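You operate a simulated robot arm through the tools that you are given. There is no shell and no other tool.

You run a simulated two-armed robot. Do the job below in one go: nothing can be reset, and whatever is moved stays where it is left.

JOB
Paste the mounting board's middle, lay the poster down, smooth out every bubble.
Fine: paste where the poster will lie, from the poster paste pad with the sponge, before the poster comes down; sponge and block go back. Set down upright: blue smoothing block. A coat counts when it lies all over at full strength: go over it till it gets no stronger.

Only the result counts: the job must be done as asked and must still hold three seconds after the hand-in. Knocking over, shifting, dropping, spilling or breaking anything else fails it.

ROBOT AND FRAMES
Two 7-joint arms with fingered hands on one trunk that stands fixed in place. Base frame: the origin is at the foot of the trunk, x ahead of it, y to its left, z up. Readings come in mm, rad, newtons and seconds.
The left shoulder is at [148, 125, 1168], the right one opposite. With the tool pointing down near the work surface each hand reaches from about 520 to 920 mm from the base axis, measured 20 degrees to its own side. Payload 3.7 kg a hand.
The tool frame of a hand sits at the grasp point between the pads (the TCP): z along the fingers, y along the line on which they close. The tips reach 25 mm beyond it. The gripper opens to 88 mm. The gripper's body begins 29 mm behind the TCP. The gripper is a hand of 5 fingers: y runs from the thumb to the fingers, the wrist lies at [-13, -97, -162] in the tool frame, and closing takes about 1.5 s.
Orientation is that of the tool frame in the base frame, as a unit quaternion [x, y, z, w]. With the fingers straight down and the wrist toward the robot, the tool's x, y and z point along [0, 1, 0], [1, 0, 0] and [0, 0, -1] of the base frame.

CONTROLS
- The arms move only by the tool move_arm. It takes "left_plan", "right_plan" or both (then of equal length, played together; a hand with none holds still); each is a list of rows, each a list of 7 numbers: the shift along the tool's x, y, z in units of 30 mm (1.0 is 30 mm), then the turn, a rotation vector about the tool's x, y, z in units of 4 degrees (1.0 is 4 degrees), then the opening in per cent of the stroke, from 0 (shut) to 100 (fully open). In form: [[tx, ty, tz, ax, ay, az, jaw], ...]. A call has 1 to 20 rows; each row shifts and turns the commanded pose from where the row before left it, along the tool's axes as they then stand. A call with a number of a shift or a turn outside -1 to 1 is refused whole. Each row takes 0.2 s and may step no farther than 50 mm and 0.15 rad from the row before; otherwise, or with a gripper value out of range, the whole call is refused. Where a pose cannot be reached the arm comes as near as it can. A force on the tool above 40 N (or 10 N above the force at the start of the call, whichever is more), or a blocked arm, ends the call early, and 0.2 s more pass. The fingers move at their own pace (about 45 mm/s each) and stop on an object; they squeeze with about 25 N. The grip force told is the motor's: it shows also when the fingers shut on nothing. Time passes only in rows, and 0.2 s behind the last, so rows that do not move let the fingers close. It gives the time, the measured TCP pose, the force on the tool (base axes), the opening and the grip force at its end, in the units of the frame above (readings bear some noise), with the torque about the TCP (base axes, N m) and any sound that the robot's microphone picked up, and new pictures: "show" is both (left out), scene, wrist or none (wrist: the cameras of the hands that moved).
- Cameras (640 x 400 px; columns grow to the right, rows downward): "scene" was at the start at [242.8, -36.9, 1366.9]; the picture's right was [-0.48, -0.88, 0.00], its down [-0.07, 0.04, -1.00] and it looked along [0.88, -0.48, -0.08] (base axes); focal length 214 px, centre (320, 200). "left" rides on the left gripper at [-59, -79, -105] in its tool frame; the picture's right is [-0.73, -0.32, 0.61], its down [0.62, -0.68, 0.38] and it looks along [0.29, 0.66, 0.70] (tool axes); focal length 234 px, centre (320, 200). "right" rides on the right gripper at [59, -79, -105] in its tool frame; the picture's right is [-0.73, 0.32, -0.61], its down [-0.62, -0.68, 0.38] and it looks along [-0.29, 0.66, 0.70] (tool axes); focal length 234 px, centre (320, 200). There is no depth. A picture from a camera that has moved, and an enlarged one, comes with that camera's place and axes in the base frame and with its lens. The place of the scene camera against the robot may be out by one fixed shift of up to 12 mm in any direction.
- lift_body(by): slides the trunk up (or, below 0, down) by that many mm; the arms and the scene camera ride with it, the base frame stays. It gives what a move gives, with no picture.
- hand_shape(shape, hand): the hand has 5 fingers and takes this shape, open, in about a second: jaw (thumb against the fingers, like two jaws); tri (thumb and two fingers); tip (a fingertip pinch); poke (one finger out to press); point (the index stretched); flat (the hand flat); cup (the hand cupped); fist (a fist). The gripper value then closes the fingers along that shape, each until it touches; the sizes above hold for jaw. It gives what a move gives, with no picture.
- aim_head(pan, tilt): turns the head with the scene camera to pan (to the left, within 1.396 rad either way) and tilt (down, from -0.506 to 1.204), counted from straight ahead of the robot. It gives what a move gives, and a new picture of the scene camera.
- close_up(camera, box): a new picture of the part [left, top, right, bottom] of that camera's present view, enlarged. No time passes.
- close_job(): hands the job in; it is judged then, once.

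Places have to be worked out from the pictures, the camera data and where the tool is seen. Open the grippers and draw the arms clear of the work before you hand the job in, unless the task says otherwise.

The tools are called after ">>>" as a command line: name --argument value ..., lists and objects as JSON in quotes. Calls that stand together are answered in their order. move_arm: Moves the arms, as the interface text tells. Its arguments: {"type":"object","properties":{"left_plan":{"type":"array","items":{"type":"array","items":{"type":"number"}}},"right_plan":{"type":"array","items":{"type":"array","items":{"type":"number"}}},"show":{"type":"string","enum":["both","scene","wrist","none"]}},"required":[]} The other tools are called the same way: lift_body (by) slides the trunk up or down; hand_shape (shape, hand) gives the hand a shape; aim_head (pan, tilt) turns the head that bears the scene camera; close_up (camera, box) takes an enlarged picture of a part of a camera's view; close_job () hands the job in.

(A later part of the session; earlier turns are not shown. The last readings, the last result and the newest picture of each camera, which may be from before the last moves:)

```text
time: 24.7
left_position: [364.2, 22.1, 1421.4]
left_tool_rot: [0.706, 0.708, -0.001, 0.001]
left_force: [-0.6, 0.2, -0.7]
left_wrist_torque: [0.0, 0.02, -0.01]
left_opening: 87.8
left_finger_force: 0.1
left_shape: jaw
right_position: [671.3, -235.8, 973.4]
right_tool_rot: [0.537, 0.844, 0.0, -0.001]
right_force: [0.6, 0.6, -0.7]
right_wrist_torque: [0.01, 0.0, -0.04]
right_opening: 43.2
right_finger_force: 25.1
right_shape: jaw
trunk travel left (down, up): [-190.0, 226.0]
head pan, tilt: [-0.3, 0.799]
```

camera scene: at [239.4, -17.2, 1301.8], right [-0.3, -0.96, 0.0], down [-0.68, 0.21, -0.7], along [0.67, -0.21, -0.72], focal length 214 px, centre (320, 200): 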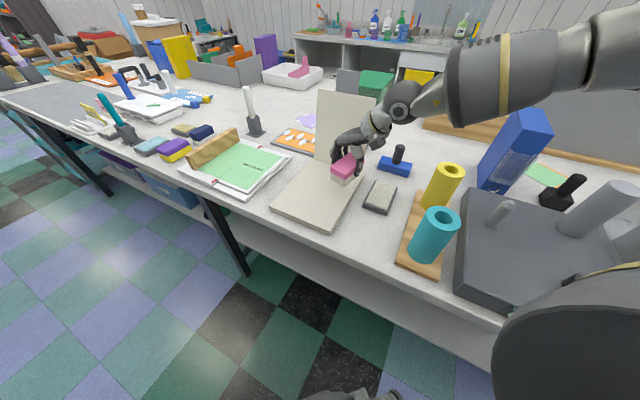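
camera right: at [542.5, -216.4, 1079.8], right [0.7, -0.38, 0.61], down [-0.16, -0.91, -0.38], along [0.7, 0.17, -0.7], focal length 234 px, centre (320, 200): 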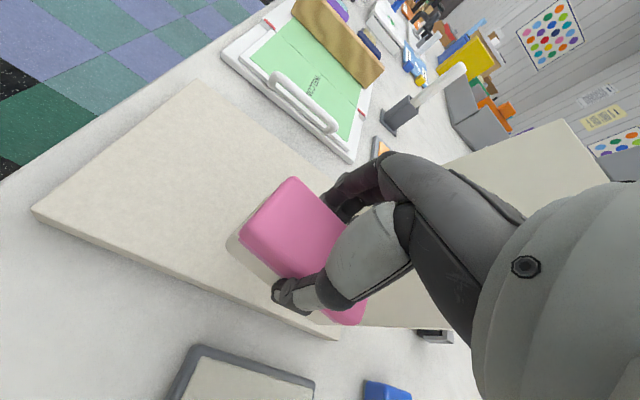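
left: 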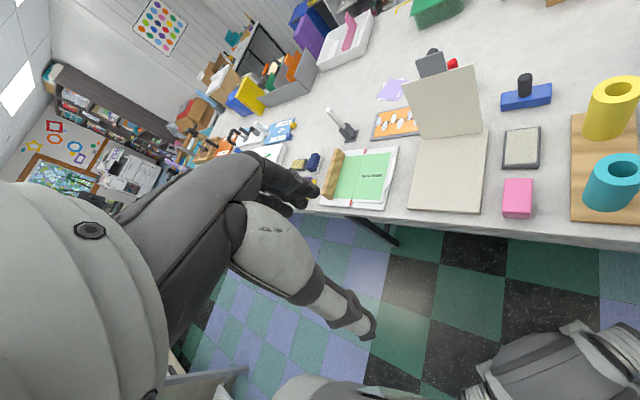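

(671,-236) is reachable at 25°. To allow a better-aligned yaw I raise the trunk, so the forearm comes down more steeply, then test again.

>>> lift_body --by 120

>>> move_arm --right_plan '[[0, 0, 1, 0, 0, -0.8, 0], [0, 0, 1, 0, 0, -0.8, 0], [0, 0, 1, 0, 0, -0.8, 0], [0, 0, 1, 0, 0, -0.8, 0], [0, 0, 0, 0, 0, -0.8, 0], [0, 0, 0, 0, 0, -0.8, 0]]' --show "both"

```text
time: 26.2
left_position: [366.5, 22.9, 1541.7]
left_tool_rot: [0.707, 0.707, -0.002, 0.0]
left_force: [0.8, 0.4, -0.3]
left_wrist_torque: [-0.01, 0.01, -0.01]
left_opening: 87.7
left_finger_force: 0.1
left_shape: jaw
right_position: [669.3, -236.1, 1098.9]
right_tool_rot: [0.539, 0.843, 0.002, 0.005]
right_force: [-0.4, -0.7, 0.1]
right_wrist_torque: [-0.02, -0.02, -0.01]
right_opening: 43.4
right_finger_force: 24.7
right_shape: jaw
trunk travel left (down, up): [-310.0, 106.0]
head pan, tilt: [-0.3, 0.799]
```

```text
time: 27.6
left_position: [364.8, 22.1, 1542.3]
left_tool_rot: [0.706, 0.708, -0.002, 0.001]
left_force: [-0.1, -0.3, 0.1]
left_wrist_torque: [0.01, 0.01, -0.02]
left_opening: 87.9
left_finger_force: 0.0
left_shape: jaw
right_position: [571.9, -178.4, 995.8]
right_tool_rot: [0.393, 0.92, 0.001, 0.01]
right_force: [0.3, -0.9, 0.3]
right_wrist_torque: [-0.02, -0.03, -0.02]
right_opening: 43.1
right_finger_force: 25.0
right_shape: jaw
right hand out of reach, approached as far as the arm can: row 1, 2, 3, 4, 5, 6
trunk travel left (down, up): [-310.0, 106.0]
head pan, tilt: [-0.3, 0.799]
camera scene: at [136.1, -16.7, 1427.2], right [-0.3, -0.96, 0.0], down [-0.69, 0.21, -0.7], along [0.67, -0.21, -0.72], focal length 214 px, centre (320, 200)
camera right: at [473.7, -189.6, 1097.4], right [0.72, -0.3, 0.62], down [-0.05, -0.92, -0.38], along [0.69, 0.24, -0.69], focal length 234 px, centre (320, 200)
```

scene: 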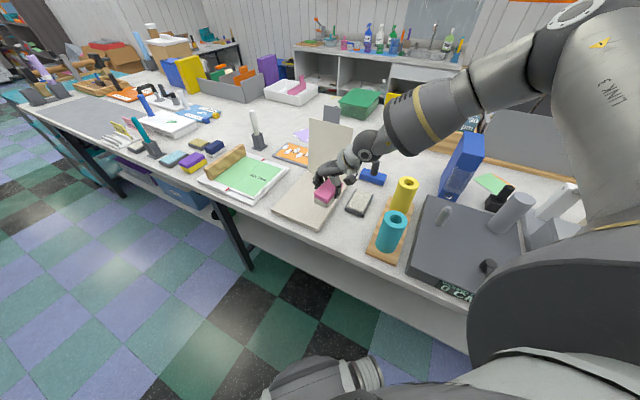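
right: 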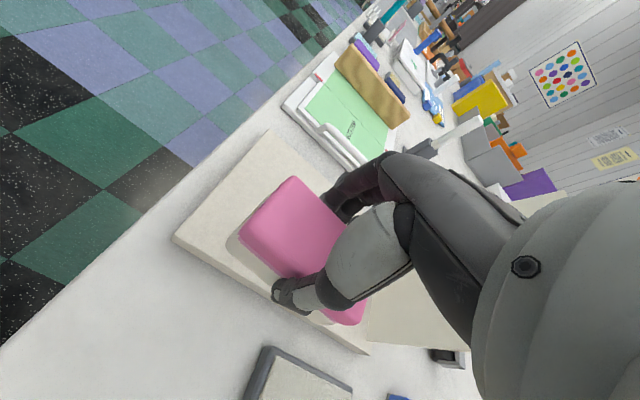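

Raising the trunk also shifted it backwards and cost reach, so that was no help. I raise the hand well clear first, then bring the trunk back down to where it was.

>>> move_arm --right_plan '[[0, 0, -1, 0, 0, 0.5, 0], [0, 0, -1, 0, 0, 0.5, 0], [0, 0, -1, 0, 0, 0.5, 0], [0, 0, -1, 0, 0, 0.5, 0], [0, 0, -0.5, 0, 0, 0.5, 0]]' --show "none"

```text
time: 28.8
left_position: [364.5, 22.7, 1542.6]
left_tool_rot: [0.707, 0.707, -0.001, 0.0]
left_force: [-0.1, -0.1, 0.8]
left_wrist_torque: [0.01, 0.0, 0.01]
left_opening: 87.4
left_finger_force: 0.0
left_shape: jaw
right_position: [572.5, -178.2, 1130.7]
right_tool_rot: [0.47, 0.883, 0.003, 0.006]
right_force: [0.8, 0.4, -0.7]
right_wrist_torque: [0.0, -0.03, 0.01]
right_opening: 43.2
right_finger_force: 24.8
right_shape: jaw
trunk travel left (down, up): [-310.0, 106.0]
head pan, tilt: [-0.3, 0.799]
```

The hand is at z≈1131, clear of everything. I lower the trunk by 120 mm.

>>> lift_body --by -120

```text
time: 30.3
left_position: [362.4, 21.7, 1423.4]
left_tool_rot: [0.707, 0.708, 0.001, 0.002]
left_force: [-0.1, -0.5, 0.2]
left_wrist_torque: [0.01, 0.0, 0.01]
left_opening: 87.9
left_finger_force: 0.0
left_shape: jaw
right_position: [570.9, -179.7, 1012.7]
right_tool_rot: [0.47, 0.882, 0.003, 0.007]
right_force: [-0.6, -0.4, -0.7]
right_wrist_torque: [0.01, 0.01, 0.02]
right_opening: 43.1
right_finger_force: 25.4
right_shape: jaw
trunk travel left (down, up): [-190.0, 226.0]
head pan, tilt: [-0.3, 0.799]
```

Back at the original trunk height, at (571,-180,1013) yaw 34°. I correct the slight tilt, move to the near-right start of the poster area and descend to just above the board.

>>> move_arm --right_plan '[[0.03, 0.4, 0.5, 0.085, 0.068, 0, 0], [0.03, 0.4, 0.8, 0.085, 0.068, 0, 0], [0.02, 0.4, 0.8, 0, 0, 0, 0], [0, 0, 0.3, 0, 0, 0, 0], [0, 0, 0, 0, 0, 0, 0]]' --show "both"

```text
time: 31.5
left_position: [365.2, 21.5, 1423.1]
left_tool_rot: [0.707, 0.708, 0.0, 0.0]
left_force: [-0.6, -0.2, 0.5]
left_wrist_torque: [0.01, -0.01, 0.0]
left_opening: 87.7
left_finger_force: 0.0
left_shape: jaw
right_position: [599.5, -159.6, 937.9]
right_tool_rot: [0.47, 0.883, -0.002, -0.001]
right_force: [-0.7, 0.1, -0.3]
right_wrist_torque: [0.04, 0.0, -0.02]
right_opening: 43.1
right_finger_force: 24.9
right_shape: jaw
trunk travel left (down, up): [-190.0, 226.0]
head pan, tilt: [-0.3, 0.799]
camera scene: at [239.5, -16.7, 1301.8], right [-0.3, -0.96, 0.0], down [-0.69, 0.21, -0.7], along [0.67, -0.21, -0.72], focal length 214 px, centre (320, 200)
camera right: at [503.3, -153.8, 1043.0], right [0.68, -0.42, 0.61], down [-0.22, -0.9, -0.38], along [0.7, 0.13, -0.7], focal length 234 px, centre (320, 200)
```

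scene: 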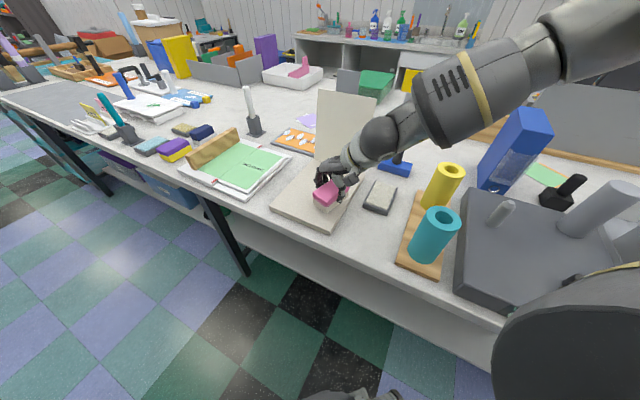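
right: 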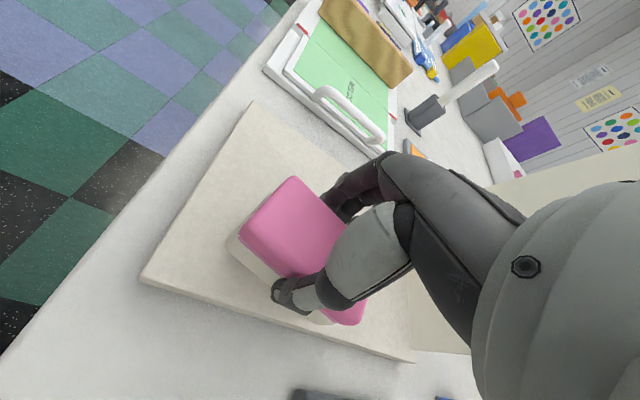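

At e1≈311, e2≈-537, just above the board. I lower in small steps until it presses.

>>> move_arm --right_plan '[[0, 0, 0.2, 0, 0, 0, 0], [0, 0, 0.1, 0, 0, 0, 0], [0, 0, 0.06, 0, 0, 0, 0]]' --show "none"

>>> close_up --camera "scene" --box '[260, 120, 400, 240]'

```text
time: 32.3
left_position: [365.8, 22.8, 1422.7]
left_tool_rot: [0.706, 0.708, -0.001, 0.0]
left_force: [0.9, -0.2, 0.6]
left_wrist_torque: [-0.01, 0.01, -0.01]
left_opening: 87.5
left_finger_force: 0.1
left_shape: jaw
right_position: [598.9, -158.0, 925.8]
right_tool_rot: [0.47, 0.883, -0.001, -0.002]
right_force: [-0.2, 0.2, 0.0]
right_wrist_torque: [0.02, -0.01, 0.01]
right_opening: 43.3
right_finger_force: 25.0
right_shape: jaw
trunk travel left (down, up): [-190.0, 226.0]
head pan, tilt: [-0.3, 0.799]
```

```text
3.33 times, centred on (330, 180) of scene
camera zoom: at [239.6, -16.8, 1301.8], right [-0.3, -0.96, 0.0], down [-0.69, 0.21, -0.7], along [0.67, -0.21, -0.72], focal length 715 px, centre (287, 267)
```

zoom: 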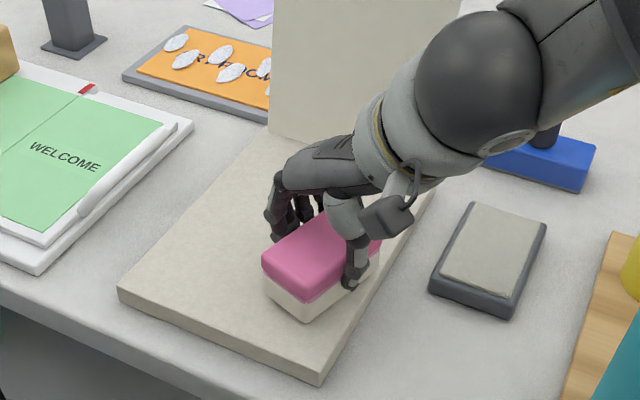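

No contact yet at 925.8; I continue in 2–3 mm steps.

>>> move_arm --right_plan '[[0, 0, 0.08, 0, 0, 0, 0], [0, 0, 0.08, 0, 0, 0, 0]]' --show "none"

```text
time: 32.9
left_position: [364.8, 22.4, 1422.5]
left_tool_rot: [0.707, 0.708, 0.0, 0.0]
left_force: [-0.3, 0.5, -0.6]
left_wrist_torque: [0.0, -0.01, 0.0]
left_opening: 87.8
left_finger_force: 0.0
left_shape: jaw
right_position: [599.4, -157.7, 922.6]
right_tool_rot: [0.469, 0.883, -0.001, -0.001]
right_force: [-0.1, -0.7, -0.3]
right_wrist_torque: [-0.01, 0.01, -0.02]
right_opening: 43.5
right_finger_force: 24.9
right_shape: jaw
trunk travel left (down, up): [-190.0, 226.0]
head pan, tilt: [-0.3, 0.799]
```

Still free at 922.6. A bit further down.

>>> move_arm --right_plan '[[0, 0, 0.08, 0, 0, 0, 0], [0, 0, 0.06, 0, 0, 0, 0]]' --show "none"

```text
time: 33.5
left_position: [362.7, 21.7, 1422.4]
left_tool_rot: [0.707, 0.708, -0.001, 0.0]
left_force: [0.3, 0.7, -0.3]
left_wrist_torque: [-0.04, 0.03, 0.0]
left_opening: 87.6
left_finger_force: 0.1
left_shape: jaw
right_position: [600.5, -157.6, 919.4]
right_tool_rot: [0.469, 0.883, 0.001, 0.0]
right_force: [-2.0, -1.4, 9.3]
right_wrist_torque: [-0.09, 0.16, 0.0]
right_opening: 43.3
right_finger_force: 24.9
right_shape: jaw
trunk travel left (down, up): [-190.0, 226.0]
head pan, tilt: [-0.3, 0.799]
```

Contact with 9 N at TCP z≈919. I make a first stroke to the left along the near band, then look.

>>> move_arm --right_plan '[[0.095, 0.49, 0, 0, 0, 0, 0], [0.095, 0.49, 0, 0, 0, 0, 0], [0.095, 0.49, 0, 0, 0, 0, 0], [0.095, 0.49, 0, 0, 0, 0, 0], [0.095, 0.49, 0, 0, 0, 0, 0], [0.095, 0.49, 0, 0, 0, 0, 0]]' --show "both"

>>> close_up --camera "scene" --box '[260, 120, 400, 240]'

```text
time: 34.9
left_position: [363.4, 22.3, 1423.1]
left_tool_rot: [0.706, 0.708, -0.001, 0.0]
left_force: [-0.1, 0.3, -1.0]
left_wrist_torque: [-0.01, -0.02, -0.04]
left_opening: 87.6
left_finger_force: 0.1
left_shape: jaw
right_position: [663.2, -95.2, 920.0]
right_tool_rot: [0.47, 0.883, -0.001, -0.001]
right_force: [-5.2, -3.4, 9.0]
right_wrist_torque: [-0.15, 0.18, 0.0]
right_opening: 43.1
right_finger_force: 24.5
right_shape: jaw
trunk travel left (down, up): [-190.0, 226.0]
head pan, tilt: [-0.3, 0.799]
camera scene: at [238.1, -17.2, 1302.0], right [-0.3, -0.96, 0.0], down [-0.68, 0.21, -0.7], along [0.67, -0.21, -0.72], focal length 214 px, centre (320, 200)
camera right: at [566.5, -89.7, 1024.4], right [0.68, -0.42, 0.61], down [-0.22, -0.9, -0.38], along [0.71, 0.13, -0.7], focal length 234 px, centre (320, 200)
```

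scene: 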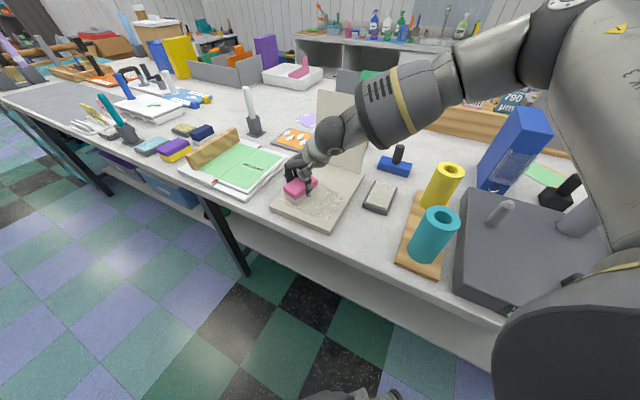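
right: 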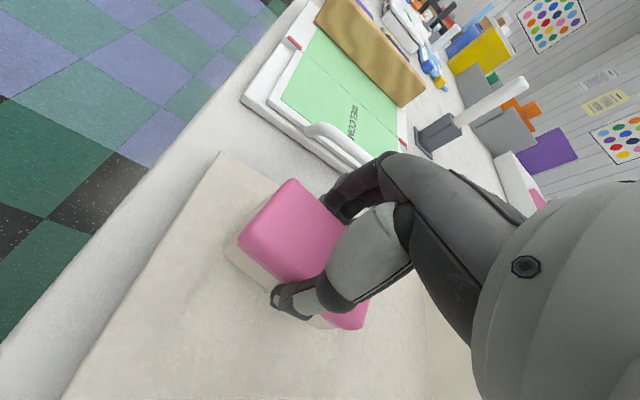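

```text
3.33 times, centred on (330, 180) of scene
camera zoom: at [238.1, -17.2, 1302.0], right [-0.3, -0.96, 0.0], down [-0.68, 0.21, -0.7], along [0.67, -0.21, -0.72], focal length 715 px, centre (287, 267)
```

zoom: 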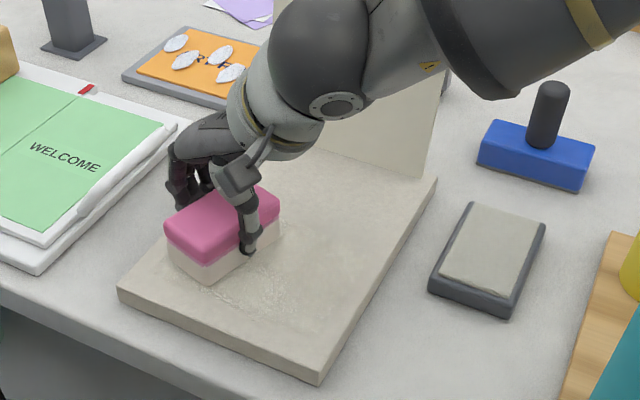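

The stroke left a visible film. I zoom in for the coating's strength and extent.

>>> close_up --camera "scene" --box '[270, 160, 370, 240]'

>>> close_up --camera "left" --box '[400, 110, 500, 220]'

```text
5.00 times, centred on (320, 200) of scene
camera zoom: at [238.1, -17.2, 1302.0], right [-0.3, -0.96, 0.0], down [-0.68, 0.21, -0.7], along [0.67, -0.21, -0.72], focal length 1072 px, centre (320, 200)
```

zoom: 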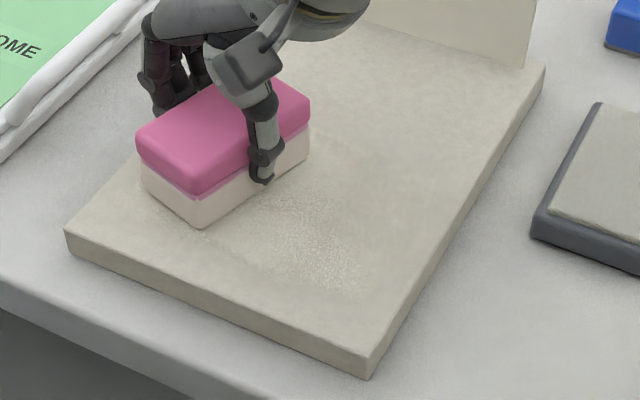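

```text
3.64 times, centred on (450, 165) of left
camera zoom: at [283.3, -37.0, 1527.7], right [-0.32, -0.73, -0.61], down [-0.68, 0.62, -0.38], along [0.66, 0.29, -0.7], focal length 852 px, centre (-153, 327)
```

zoom: 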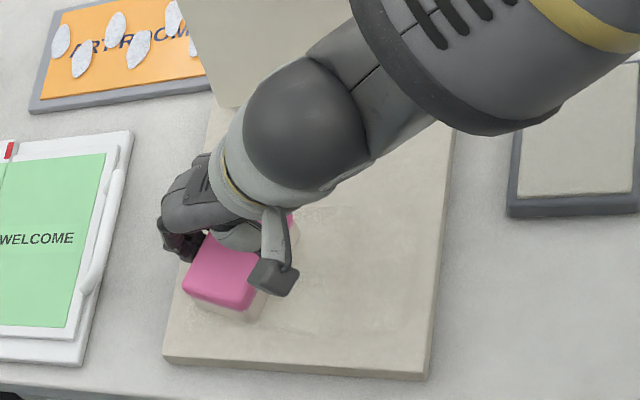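

The film is faint but visible along the path. I continue with systematic overlapping passes, first a return pass over the near band.

>>> move_arm --right_plan '[[0.188, 0.269, 0, 0, 0, 0, 0], [-0.097, -0.497, 0, 0, 0, 0, 0], [-0.097, -0.497, 0, 0, 0, 0, 0], [-0.097, -0.497, 0, 0, 0, 0, 0], [-0.097, -0.497, 0, 0, 0, 0, 0], [-0.097, -0.497, 0, 0, 0, 0, 0], [-0.097, -0.497, 0, 0, 0, 0, 0], [-0.097, -0.497, 0, 0, 0, 0, 0]]' --show "scene"

>>> close_up --camera "scene" --box '[270, 160, 370, 240]'

```text
time: 36.7
left_position: [364.0, 22.5, 1423.2]
left_tool_rot: [0.706, 0.708, 0.0, 0.001]
left_force: [0.0, -0.8, 0.7]
left_wrist_torque: [-0.01, 0.0, -0.01]
left_opening: 87.8
left_finger_force: 0.1
left_shape: jaw
right_position: [592.0, -156.8, 919.7]
right_tool_rot: [0.469, 0.883, 0.0, 0.0]
right_force: [8.0, 6.4, 15.3]
right_wrist_torque: [0.07, -0.15, 0.01]
right_opening: 43.1
right_finger_force: 25.0
right_shape: jaw
trunk travel left (down, up): [-190.0, 226.0]
head pan, tilt: [-0.3, 0.799]
camera scene: at [238.8, -15.9, 1302.1], right [-0.3, -0.96, 0.0], down [-0.68, 0.21, -0.7], along [0.67, -0.21, -0.72], focal length 214 px, centre (320, 200)
```

scene: 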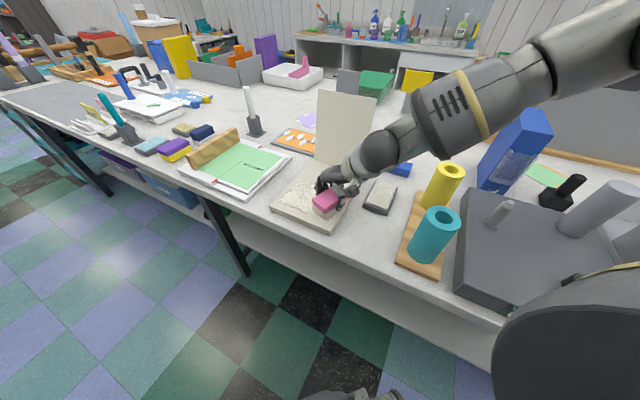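

```text
5.00 times, centred on (320, 200) of scene
camera zoom: at [238.8, -15.9, 1302.1], right [-0.3, -0.96, 0.0], down [-0.68, 0.21, -0.7], along [0.67, -0.21, -0.72], focal length 1072 px, centre (320, 200)
```

zoom: 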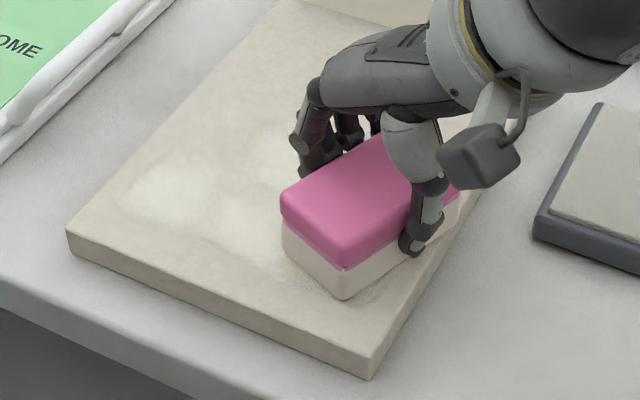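

Whitish coat now shows in the near band. I continue into the middle band: up along the right side, then a stroke to the left.

>>> move_arm --right_plan '[[-0.45, 0.0875, 0, 0, 0, 0, 0], [-0.45, 0.0875, 0, 0, 0, 0, 0], [-0.45, 0.0875, 0, 0, 0, 0, 0], [-0.45, 0.0875, 0, 0, 0, 0, 0], [0.094, 0.481, 0, 0, 0, 0, 0], [0.094, 0.481, 0, 0, 0, 0, 0], [0.094, 0.481, 0, 0, 0, 0, 0], [0.094, 0.481, 0, 0, 0, 0, 0], [0.094, 0.481, 0, 0, 0, 0, 0], [0.094, 0.481, 0, 0, 0, 0, 0], [0.094, 0.481, 0, 0, 0, 0, 0]]' --show "scene"

>>> close_up --camera "scene" --box '[270, 140, 370, 240]'

```text
time: 39.1
left_position: [363.8, 22.6, 1423.5]
left_tool_rot: [0.707, 0.707, -0.001, 0.001]
left_force: [-0.1, -0.6, 0.2]
left_wrist_torque: [0.02, 0.02, 0.01]
left_opening: 87.8
left_finger_force: 0.0
left_shape: jaw
right_position: [702.8, -127.9, 919.6]
right_tool_rot: [0.47, 0.883, -0.001, 0.0]
right_force: [-2.3, -2.0, 3.9]
right_wrist_torque: [-0.06, 0.13, 0.02]
right_opening: 43.0
right_finger_force: 24.9
right_shape: jaw
trunk travel left (down, up): [-190.0, 226.0]
head pan, tilt: [-0.3, 0.799]
camera scene: at [238.7, -17.2, 1301.9], right [-0.3, -0.96, 0.0], down [-0.68, 0.21, -0.7], along [0.67, -0.21, -0.72], focal length 214 px, centre (320, 200)
```

scene: 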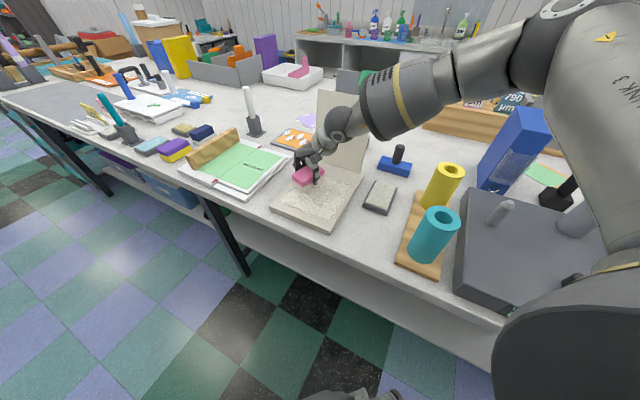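

```text
4.00 times, centred on (320, 190) of scene
camera zoom: at [238.7, -17.2, 1301.9], right [-0.3, -0.96, 0.0], down [-0.68, 0.21, -0.7], along [0.67, -0.21, -0.72], focal length 858 px, centre (320, 240)
```

zoom: 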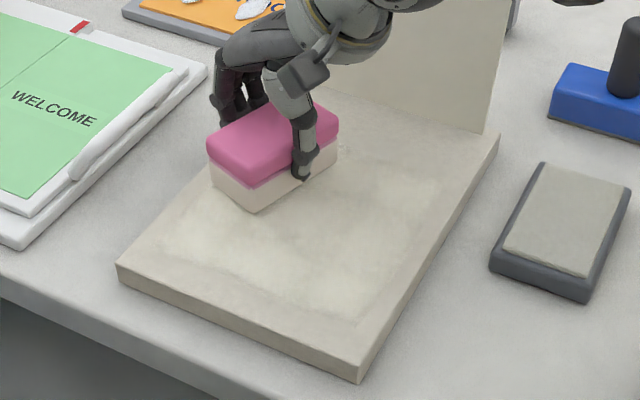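

Good coverage so far, and yaw 34° works in the middle band. I press slightly more and advance the sponge to near the hinge on the left side, checking the gap to the poster.

>>> move_arm --right_plan '[[-0.39, 0.076, 0.03, 0, 0, 0, 0], [-0.39, 0.076, 0, 0, 0, 0, 0], [-0.39, 0.076, 0, 0, 0, 0, 0], [-0.39, 0.076, 0, 0, 0, 0, 0]]' --show "both"

>>> close_up --camera "scene" --box '[270, 120, 390, 220]'

>>> close_up --camera "left" --box '[400, 90, 520, 200]'

```text
time: 40.1
left_position: [362.5, 23.3, 1423.2]
left_tool_rot: [0.706, 0.708, -0.001, 0.002]
left_force: [-0.5, -0.1, -0.2]
left_wrist_torque: [0.01, 0.0, -0.01]
left_opening: 87.5
left_finger_force: 0.2
left_shape: jaw
right_position: [737.5, -159.9, 919.3]
right_tool_rot: [0.47, 0.882, 0.001, 0.0]
right_force: [-2.7, 3.0, 10.5]
right_wrist_torque: [0.0, 0.18, -0.04]
right_opening: 42.7
right_finger_force: 25.4
right_shape: jaw
trunk travel left (down, up): [-190.0, 226.0]
head pan, tilt: [-0.3, 0.799]
camera scene: at [238.2, -16.5, 1302.1], right [-0.3, -0.96, 0.0], down [-0.68, 0.21, -0.7], along [0.67, -0.21, -0.72], focal length 214 px, centre (320, 200)
camera right: at [640.2, -153.7, 1023.3], right [0.67, -0.42, 0.61], down [-0.22, -0.9, -0.38], along [0.71, 0.13, -0.7], focal length 234 px, centre (320, 200)
```

scene: 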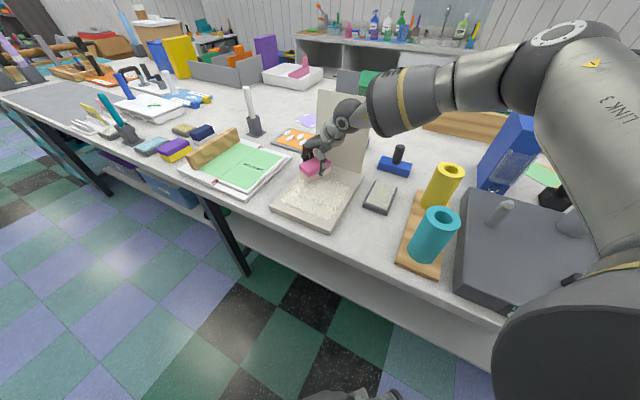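
right: 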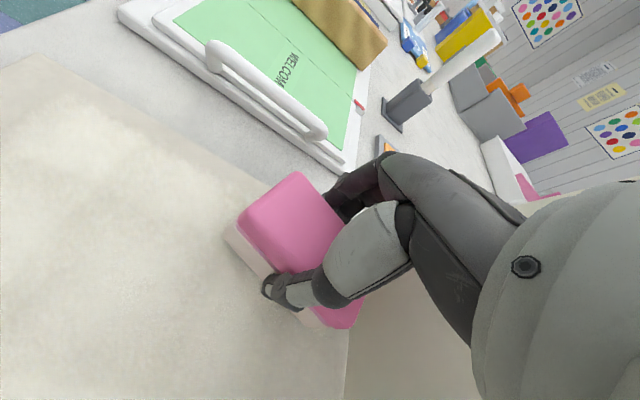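

```text
4.00 times, centred on (330, 170) of scene
camera zoom: at [238.2, -16.5, 1302.1], right [-0.3, -0.96, 0.0], down [-0.68, 0.21, -0.7], along [0.67, -0.21, -0.72], focal length 858 px, centre (280, 320)
```

zoom: 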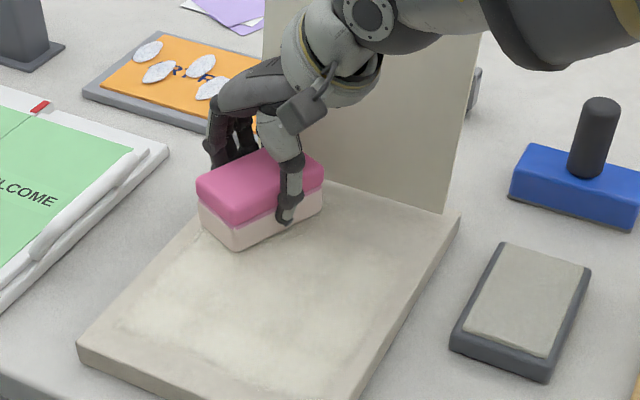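

```text
3.64 times, centred on (460, 145) of left
camera zoom: at [283.3, -36.2, 1527.9], right [-0.32, -0.73, -0.61], down [-0.68, 0.62, -0.39], along [0.66, 0.29, -0.7], focal length 852 px, centre (-189, 400)
```

zoom: 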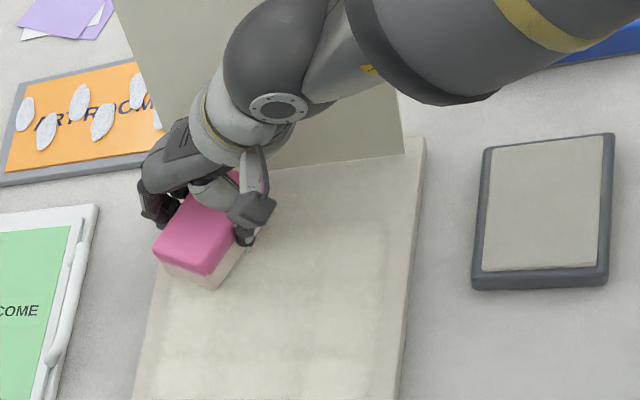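

The sponge tip is still ~10 mm short of the hinge and everything is clear. I nudge a bit further and sweep right along the hinge while easing the yaw to 27° so it stays within reach.

>>> move_arm --right_plan '[[-0.256, -0.443, 0, 0, 0, 0.25, 0], [-0.1, -0.473, 0, 0, 0, 0.25, 0], [-0.109, -0.471, 0, 0, 0, 0.25, 0], [-0.117, -0.469, 0, 0, 0, 0.25, 0], [-0.125, -0.467, 0, 0, 0, 0.25, 0], [-0.133, -0.465, 0, 0, 0, 0.25, 0], [-0.141, -0.462, 0, 0, 0, 0.25, 0]]' --show "both"

>>> close_up --camera "scene" --box '[270, 120, 390, 240]'

```text
time: 41.7
left_position: [363.0, 23.0, 1422.7]
left_tool_rot: [0.707, 0.707, -0.001, 0.0]
left_force: [1.7, -0.7, 0.1]
left_wrist_torque: [0.01, 0.0, -0.03]
left_opening: 87.9
left_finger_force: 0.1
left_shape: jaw
right_position: [667.9, -236.4, 918.8]
right_tool_rot: [0.522, 0.853, -0.001, -0.001]
right_force: [5.8, 4.9, 9.5]
right_wrist_torque: [0.1, -0.08, 0.01]
right_opening: 43.0
right_finger_force: 24.3
right_shape: jaw
trunk travel left (down, up): [-190.0, 226.0]
head pan, tilt: [-0.3, 0.799]
camera scene: at [238.8, -16.0, 1302.0], right [-0.3, -0.96, 0.0], down [-0.68, 0.21, -0.7], along [0.67, -0.21, -0.72], focal length 214 px, centre (320, 200)
camera right: at [572.0, -218.8, 1023.6], right [0.62, -0.5, 0.61], down [-0.32, -0.87, -0.38], along [0.72, 0.04, -0.7], focal length 234 px, centre (320, 200)
```

scene: 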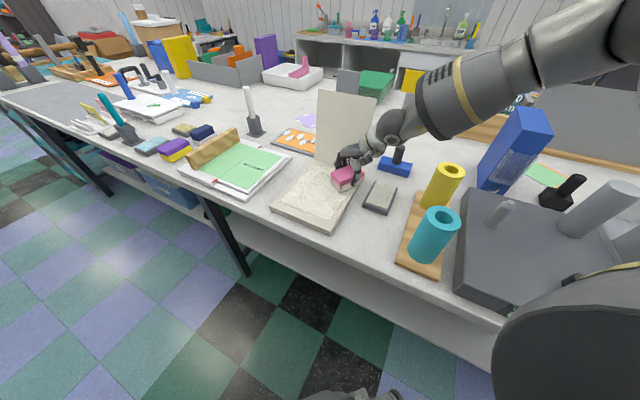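
right: 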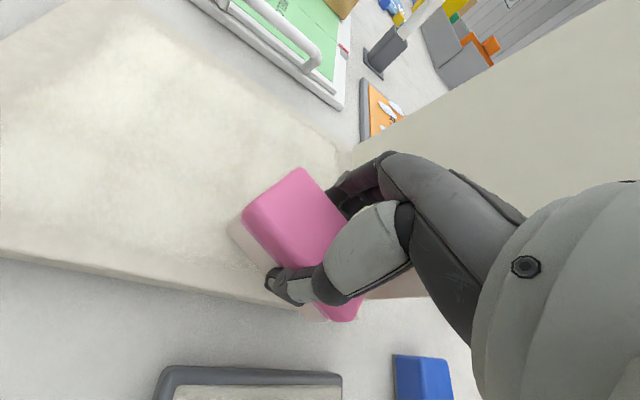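

```text
3.33 times, centred on (330, 180) of scene
camera zoom: at [238.8, -16.0, 1302.0], right [-0.3, -0.96, 0.0], down [-0.68, 0.21, -0.7], along [0.67, -0.21, -0.72], focal length 715 px, centre (287, 267)
```

zoom: 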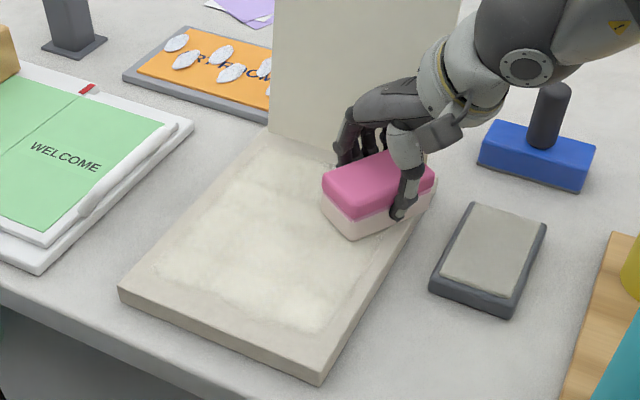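

The coat now spans the poster's footprint at first strength. I lift off and return to the pad to reload, turning back to 45° there.

>>> move_arm --right_plan '[[0, 0, -1, 0, 0, 0, 0], [0, 0, -0.8, 0, 0, 0, 0], [-0.23, -0.845, 0, 0, 0, 0, 0], [-0.23, -0.845, 0, 0, 0, 0, 0], [-0.23, -0.845, 0, 0, 0, 0, 0], [-0.23, -0.845, 0, 0, 0, 0, 0], [0, 0, 0, 0, 0, -0.9, 0], [0, 0, 0, 0, 0, -0.9, 0], [0, 0, 0, 0, 0, -0.9, 0], [0, 0, 0, 0, 0, -0.9, 0], [0, 0, 0, 0, 0, -0.9, 0]]' --show "both"

>>> close_up --camera "scene" --box '[260, 120, 420, 240]'

>>> close_up --camera "left" --box '[400, 80, 520, 220]'

```text
time: 44.1
left_position: [365.0, 21.9, 1423.1]
left_tool_rot: [0.707, 0.707, 0.0, 0.0]
left_force: [0.3, 0.0, -0.2]
left_wrist_torque: [-0.01, 0.05, -0.03]
left_opening: 87.8
left_finger_force: 0.0
left_shape: jaw
right_position: [588.9, -303.6, 970.3]
right_tool_rot: [0.497, 0.868, -0.002, 0.0]
right_force: [0.4, 0.1, -0.7]
right_wrist_torque: [0.0, 0.02, 0.04]
right_opening: 43.3
right_finger_force: 25.3
right_shape: jaw
right hand out of reach, approached as far as the arm can: row 8, 9, 10, 11
trunk travel left (down, up): [-190.0, 226.0]
head pan, tilt: [-0.3, 0.799]
camera scene: at [239.5, -17.1, 1301.8], right [-0.3, -0.96, 0.0], down [-0.69, 0.21, -0.7], along [0.67, -0.21, -0.72], focal length 214 px, centre (320, 200)
camera right: at [492.8, -292.0, 1074.9], right [0.65, -0.46, 0.61], down [-0.27, -0.88, -0.38], along [0.71, 0.08, -0.7], focal length 234 px, centre (320, 200)
```

scene: 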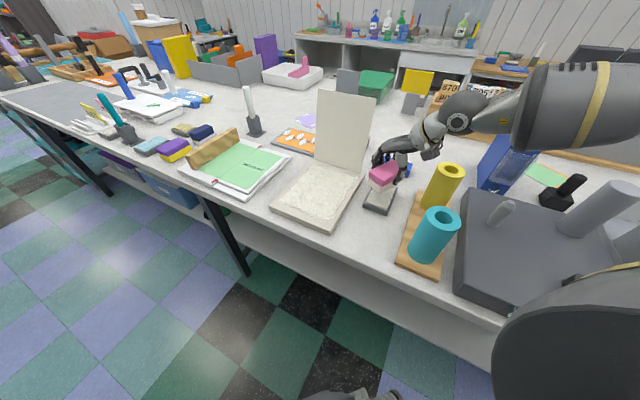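
right: 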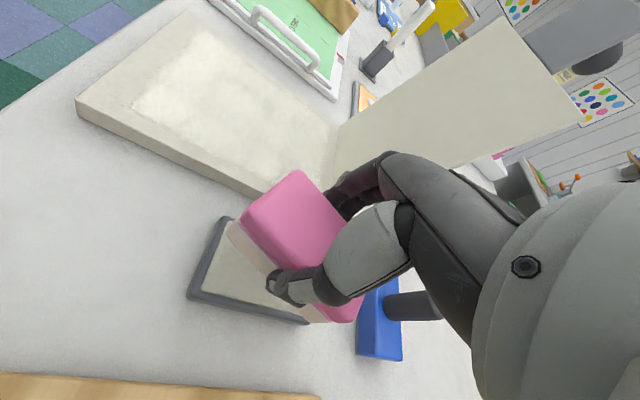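

```text
3.33 times, centred on (340, 180) of scene
camera zoom: at [239.5, -17.1, 1301.8], right [-0.3, -0.96, 0.0], down [-0.69, 0.21, -0.7], along [0.67, -0.21, -0.72], focal length 715 px, centre (253, 267)
```

zoom: 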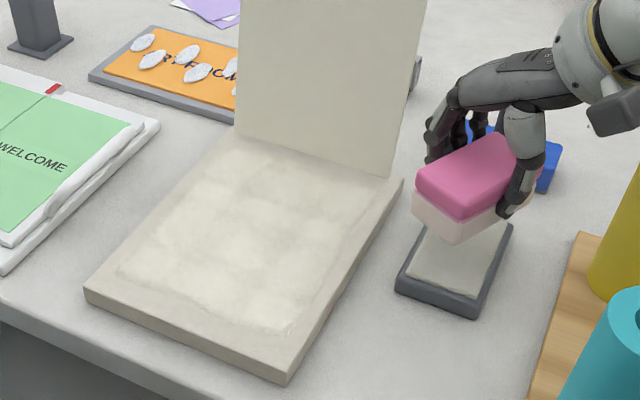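

```text
2.86 times, centred on (460, 150) of left
camera zoom: at [284.8, -36.9, 1527.5], right [-0.32, -0.73, -0.61], down [-0.68, 0.62, -0.38], along [0.66, 0.29, -0.7], focal length 669 px, centre (-80, 343)
```

zoom: 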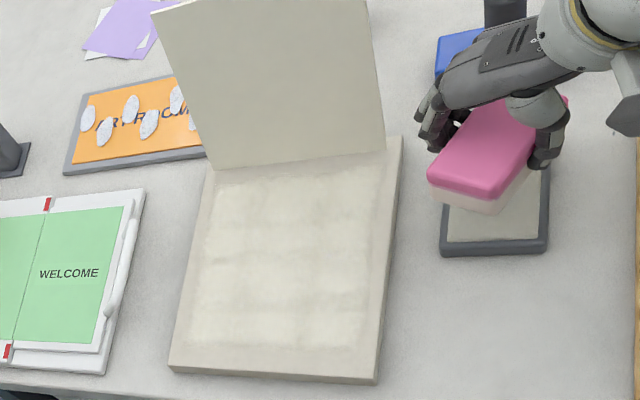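

The coated zone shows clearly as a rectangle matching the poster's footprint, weaker near the hinge and uneven, so more coats are needed. I press the sponge on the pad again (at 30° yaw, still on the pad).

>>> move_arm --right_plan '[[-0.18, 0.01, 0.8, 0, 0, 0, 0], [0, 0, 0.6, 0, 0, 0, 0], [0, 0, 0.15, 0, 0, 0, 0], [0, 0, 0.08, 0, 0, 0, 0], [0, 0, 0, 0, 0, 0, 0]]' --show "none"

```text
time: 45.3
left_position: [364.4, 22.4, 1423.1]
left_tool_rot: [0.707, 0.708, -0.001, 0.0]
left_force: [-0.3, 0.7, 0.1]
left_wrist_torque: [0.04, 0.02, -0.02]
left_opening: 87.8
left_finger_force: 0.0
left_shape: jaw
right_position: [592.4, -308.0, 934.0]
right_tool_rot: [0.497, 0.868, 0.0, 0.001]
right_force: [0.2, 0.5, -0.5]
right_wrist_torque: [0.0, 0.0, -0.03]
right_opening: 43.1
right_finger_force: 25.5
right_shape: jaw
right hand out of reach, approached as far as the arm can: row 1
trunk travel left (down, up): [-190.0, 226.0]
head pan, tilt: [-0.3, 0.799]
```

Row one was cut short by reach, so z is 934; I continue down to the pad.

>>> move_arm --right_plan '[[0, 0, 0.2, 0, 0, 0, 0], [0, 0, 0.14, 0, 0, 0, 0], [0, 0, 0.07, 0, 0, 0, 0], [0, 0, 0, 0, 0, 0, 0]]' --show "none"

```text
time: 46.3
left_position: [364.1, 21.4, 1422.8]
left_tool_rot: [0.706, 0.708, 0.0, 0.0]
left_force: [-0.6, 0.2, -0.4]
left_wrist_torque: [0.03, 0.01, 0.02]
left_opening: 87.7
left_finger_force: 0.1
left_shape: jaw
right_position: [592.0, -307.6, 922.0]
right_tool_rot: [0.497, 0.868, -0.001, 0.0]
right_force: [0.5, 0.2, 0.6]
right_wrist_torque: [0.01, 0.03, -0.02]
right_opening: 43.4
right_finger_force: 24.6
right_shape: jaw
trunk travel left (down, up): [-190.0, 226.0]
head pan, tilt: [-0.3, 0.799]
```

No contact yet at 922 (the sponge slid up a little in the grip at the first press). I go down in 2 mm steps.

>>> move_arm --right_plan '[[0, 0, 0.07, 0, 0, 0, 0], [0, 0, 0.07, 0, 0, 0, 0], [0, 0, 0, 0, 0, 0, 0]]' --show "none"

```text
time: 47.1
left_position: [362.9, 21.8, 1423.0]
left_tool_rot: [0.706, 0.708, 0.001, 0.0]
left_force: [-0.1, 0.3, -0.4]
left_wrist_torque: [0.0, 0.03, 0.04]
left_opening: 87.6
left_finger_force: 0.0
left_shape: jaw
right_position: [591.8, -306.9, 920.7]
right_tool_rot: [0.497, 0.868, 0.001, 0.002]
right_force: [-0.6, -2.3, 16.6]
right_wrist_torque: [-0.04, 0.17, -0.01]
right_opening: 42.9
right_finger_force: 24.8
right_shape: jaw
trunk travel left (down, up): [-190.0, 226.0]
head pan, tilt: [-0.3, 0.799]
```

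Pressed with 16.6 N. I rub gently to load the sponge, then lift a little and look.

>>> move_arm --right_plan '[[0.15, 0, 0, 0, 0, 0, 0], [-0.15, 0, 0, 0, 0, 0, 0], [-0.1, 0.1, 0, 0, 0, 0, 0], [0.1, -0.2, 0, 0, 0, 0, 0], [0, 0.1, 0, 0, 0, 0, 0], [0, 0, -0.5, 0, 0, 0, 0], [0, 0, -1, 0, 0, 0, 0]]' --show "both"

>>> close_up --camera "scene" --box '[260, 120, 420, 240]'

```text
time: 48.7
left_position: [363.8, 22.0, 1422.1]
left_tool_rot: [0.706, 0.708, 0.0, 0.001]
left_force: [-0.1, 0.1, -0.3]
left_wrist_torque: [0.0, 0.01, -0.02]
left_opening: 87.6
left_finger_force: 0.1
left_shape: jaw
right_position: [589.3, -309.7, 962.7]
right_tool_rot: [0.501, 0.865, -0.003, 0.001]
right_force: [-0.3, -0.4, -0.2]
right_wrist_torque: [-0.01, 0.04, -0.01]
right_opening: 42.8
right_finger_force: 24.8
right_shape: jaw
trunk travel left (down, up): [-190.0, 226.0]
head pan, tilt: [-0.3, 0.799]
camera scene: at [238.7, -17.4, 1301.9], right [-0.3, -0.96, 0.0], down [-0.68, 0.21, -0.7], along [0.67, -0.21, -0.72], focal length 214 px, centre (320, 200)
camera right: at [492.3, -296.8, 1067.1], right [0.64, -0.46, 0.61], down [-0.28, -0.88, -0.38], along [0.71, 0.07, -0.7], focal length 234 px, centre (320, 200)
```

scene: 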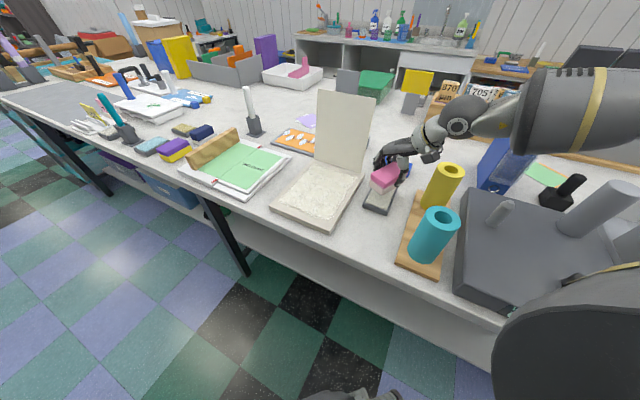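
right: 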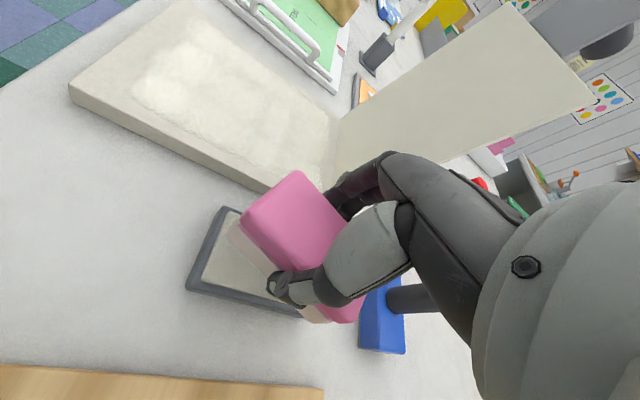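

```text
3.33 times, centred on (340, 180) of scene
camera zoom: at [238.7, -17.4, 1301.9], right [-0.3, -0.96, 0.0], down [-0.68, 0.21, -0.7], along [0.67, -0.21, -0.72], focal length 715 px, centre (253, 267)
```

zoom: 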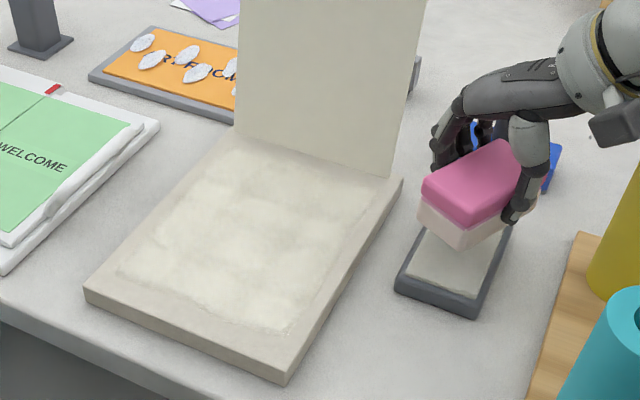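

Sponge is loaded. I go back to the far right of the board at about 27° yaw and descend close to it.

>>> move_arm --right_plan '[[0.2, 0.88, 0, 0, 0, 0.2, 0], [0.2, 0.88, 0, 0, 0, 0.2, 0], [0.2, 0.88, 0, 0, 0, 0.2, 0], [0.2, 0.88, 0, 0, 0, 0.2, 0], [0, 0, 0.6, 0, 0, 0, 0], [0, 0, 0.5, 0, 0, 0, 0], [0, 0, 0.2, 0, 0, 0, 0]]' --show "none"

```text
time: 50.3
left_position: [365.5, 21.6, 1422.1]
left_tool_rot: [0.706, 0.708, -0.001, 0.001]
left_force: [0.6, -0.1, 0.3]
left_wrist_torque: [-0.04, 0.0, -0.02]
left_opening: 87.8
left_finger_force: 0.1
left_shape: jaw
right_position: [671.8, -234.6, 922.8]
right_tool_rot: [0.521, 0.853, -0.003, 0.0]
right_force: [-0.5, -0.3, -0.6]
right_wrist_torque: [0.05, -0.01, 0.01]
right_opening: 43.0
right_finger_force: 24.8
right_shape: jaw
trunk travel left (down, up): [-190.0, 226.0]
head pan, tilt: [-0.3, 0.799]
```

At e1≈309, e2≈-641, z≈923. I lower to contact.

>>> move_arm --right_plan '[[0, 0, 0.08, 0, 0, 0, 0], [0, 0, 0.07, 0, 0, 0, 0]]' --show "none"

```text
time: 50.9
left_position: [364.3, 22.4, 1422.9]
left_tool_rot: [0.706, 0.708, 0.0, 0.001]
left_force: [-0.5, 0.2, -0.4]
left_wrist_torque: [-0.01, 0.03, 0.0]
left_opening: 87.4
left_finger_force: 0.0
left_shape: jaw
right_position: [671.2, -234.2, 921.1]
right_tool_rot: [0.521, 0.854, -0.001, 0.0]
right_force: [1.5, -0.1, 3.0]
right_wrist_torque: [-0.02, 0.05, 0.02]
right_opening: 42.9
right_finger_force: 25.0
right_shape: jaw
trunk travel left (down, up): [-190.0, 226.0]
head pan, tilt: [-0.3, 0.799]
```

Light contact. I press a touch more, overshoot slightly right for the corner, then sweep left along the hinge while turning the hand back toward the board's alignment.

>>> move_arm --right_plan '[[-0.144, -0.444, 0.05, 0, 0, 0, 0], [0.149, 0.46, 0, 0, 0, -0.3, 0], [0.14, 0.463, 0, 0, 0, -0.3, 0], [0.13, 0.465, 0, 0, 0, -0.3, 0], [0.12, 0.468, 0, 0, 0, -0.3, 0], [0.11, 0.47, 0, 0, 0, -0.3, 0], [0.1, 0.473, 0, 0, 0, -0.3, 0], [0.09, 0.475, 0, 0, 0, -0.3, 0], [0.08, 0.476, 0, 0, 0, -0.3, 0], [0.07, 0.478, 0, 0, 0, -0.3, 0]]' --show "both"

>>> close_up --camera "scene" --box '[270, 120, 390, 240]'

```text
time: 53.1
left_position: [363.9, 21.4, 1423.1]
left_tool_rot: [0.706, 0.708, 0.0, 0.001]
left_force: [-0.6, -0.5, -0.7]
left_wrist_torque: [0.04, -0.01, 0.02]
left_opening: 87.7
left_finger_force: 0.0
left_shape: jaw
right_position: [733.6, -137.4, 918.1]
right_tool_rot: [0.442, 0.897, -0.002, 0.003]
right_force: [0.7, -5.0, 8.6]
right_wrist_torque: [-0.17, 0.13, 0.01]
right_opening: 43.1
right_finger_force: 24.0
right_shape: jaw
right hand out of reach, approached as far as the arm can: row 8, 9, 10
trunk travel left (down, up): [-190.0, 226.0]
head pan, tilt: [-0.3, 0.799]
camera scene: at [238.3, -17.2, 1302.2], right [-0.3, -0.96, 0.0], down [-0.68, 0.21, -0.7], along [0.67, -0.21, -0.72], focal length 214 px, centre (320, 200)
camera right: at [634.9, -137.8, 1022.4], right [0.7, -0.38, 0.61], down [-0.16, -0.91, -0.38], along [0.7, 0.17, -0.69], focal length 234 px, centre (320, 200)
```

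scene: 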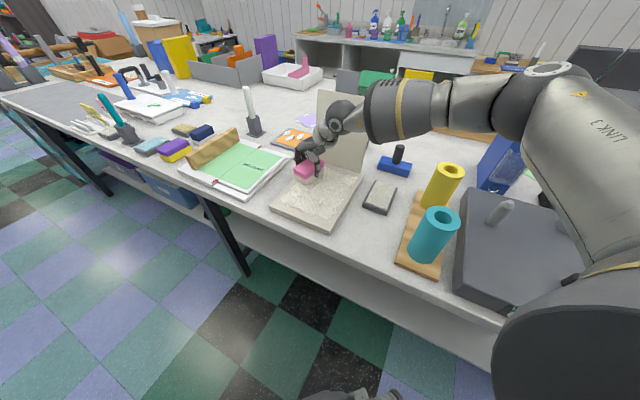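
right: 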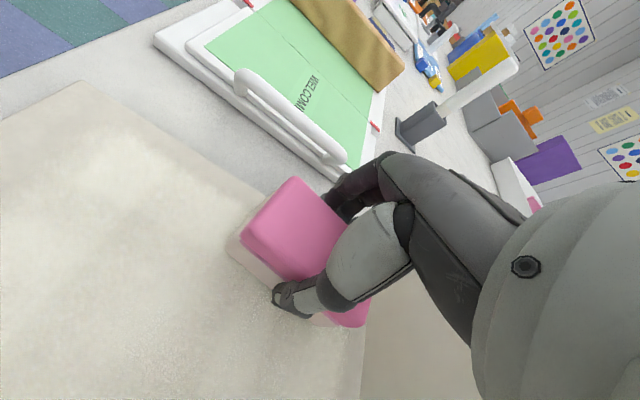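

```text
3.33 times, centred on (330, 180) of scene
camera zoom: at [238.3, -17.2, 1302.2], right [-0.3, -0.96, 0.0], down [-0.68, 0.21, -0.7], along [0.67, -0.21, -0.72], focal length 715 px, centre (287, 267)
```

zoom: 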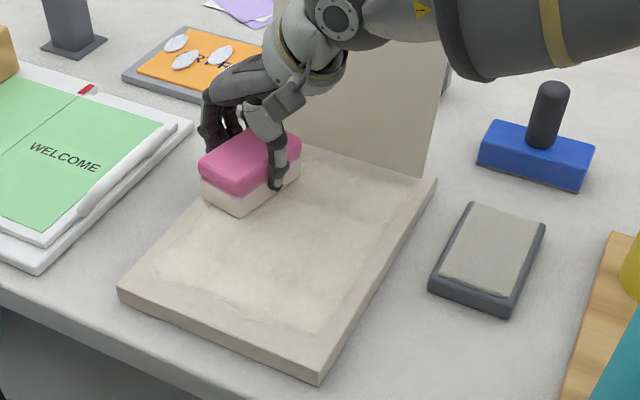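

At high yaw the far-left got out of reach and it slid back to e2≈-616. I turn to 30°, push out to the hinge line again at left, and sweep right.

>>> move_arm --right_plan '[[0, 0, 0, 0, 0, 0.6, 0], [0, 0, 0, 0, 0, 0.6, 0], [0, 0, 0, 0, 0, 0.6, 0], [-0.42, 0.11, 0, 0, 0, 0, 0], [-0.42, 0.11, 0, 0, 0, 0, 0]]' --show "none"

```text
time: 54.3
left_position: [362.3, 23.1, 1422.9]
left_tool_rot: [0.707, 0.708, 0.0, 0.002]
left_force: [-0.2, 0.8, -0.7]
left_wrist_torque: [0.01, 0.01, -0.01]
left_opening: 87.6
left_finger_force: 0.0
left_shape: jaw
right_position: [748.6, -153.7, 918.0]
right_tool_rot: [0.494, 0.869, -0.001, 0.001]
right_force: [-3.5, 4.9, 8.6]
right_wrist_torque: [0.08, 0.14, -0.01]
right_opening: 43.2
right_finger_force: 25.3
right_shape: jaw
trunk travel left (down, up): [-190.0, 226.0]
head pan, tilt: [-0.3, 0.799]
```

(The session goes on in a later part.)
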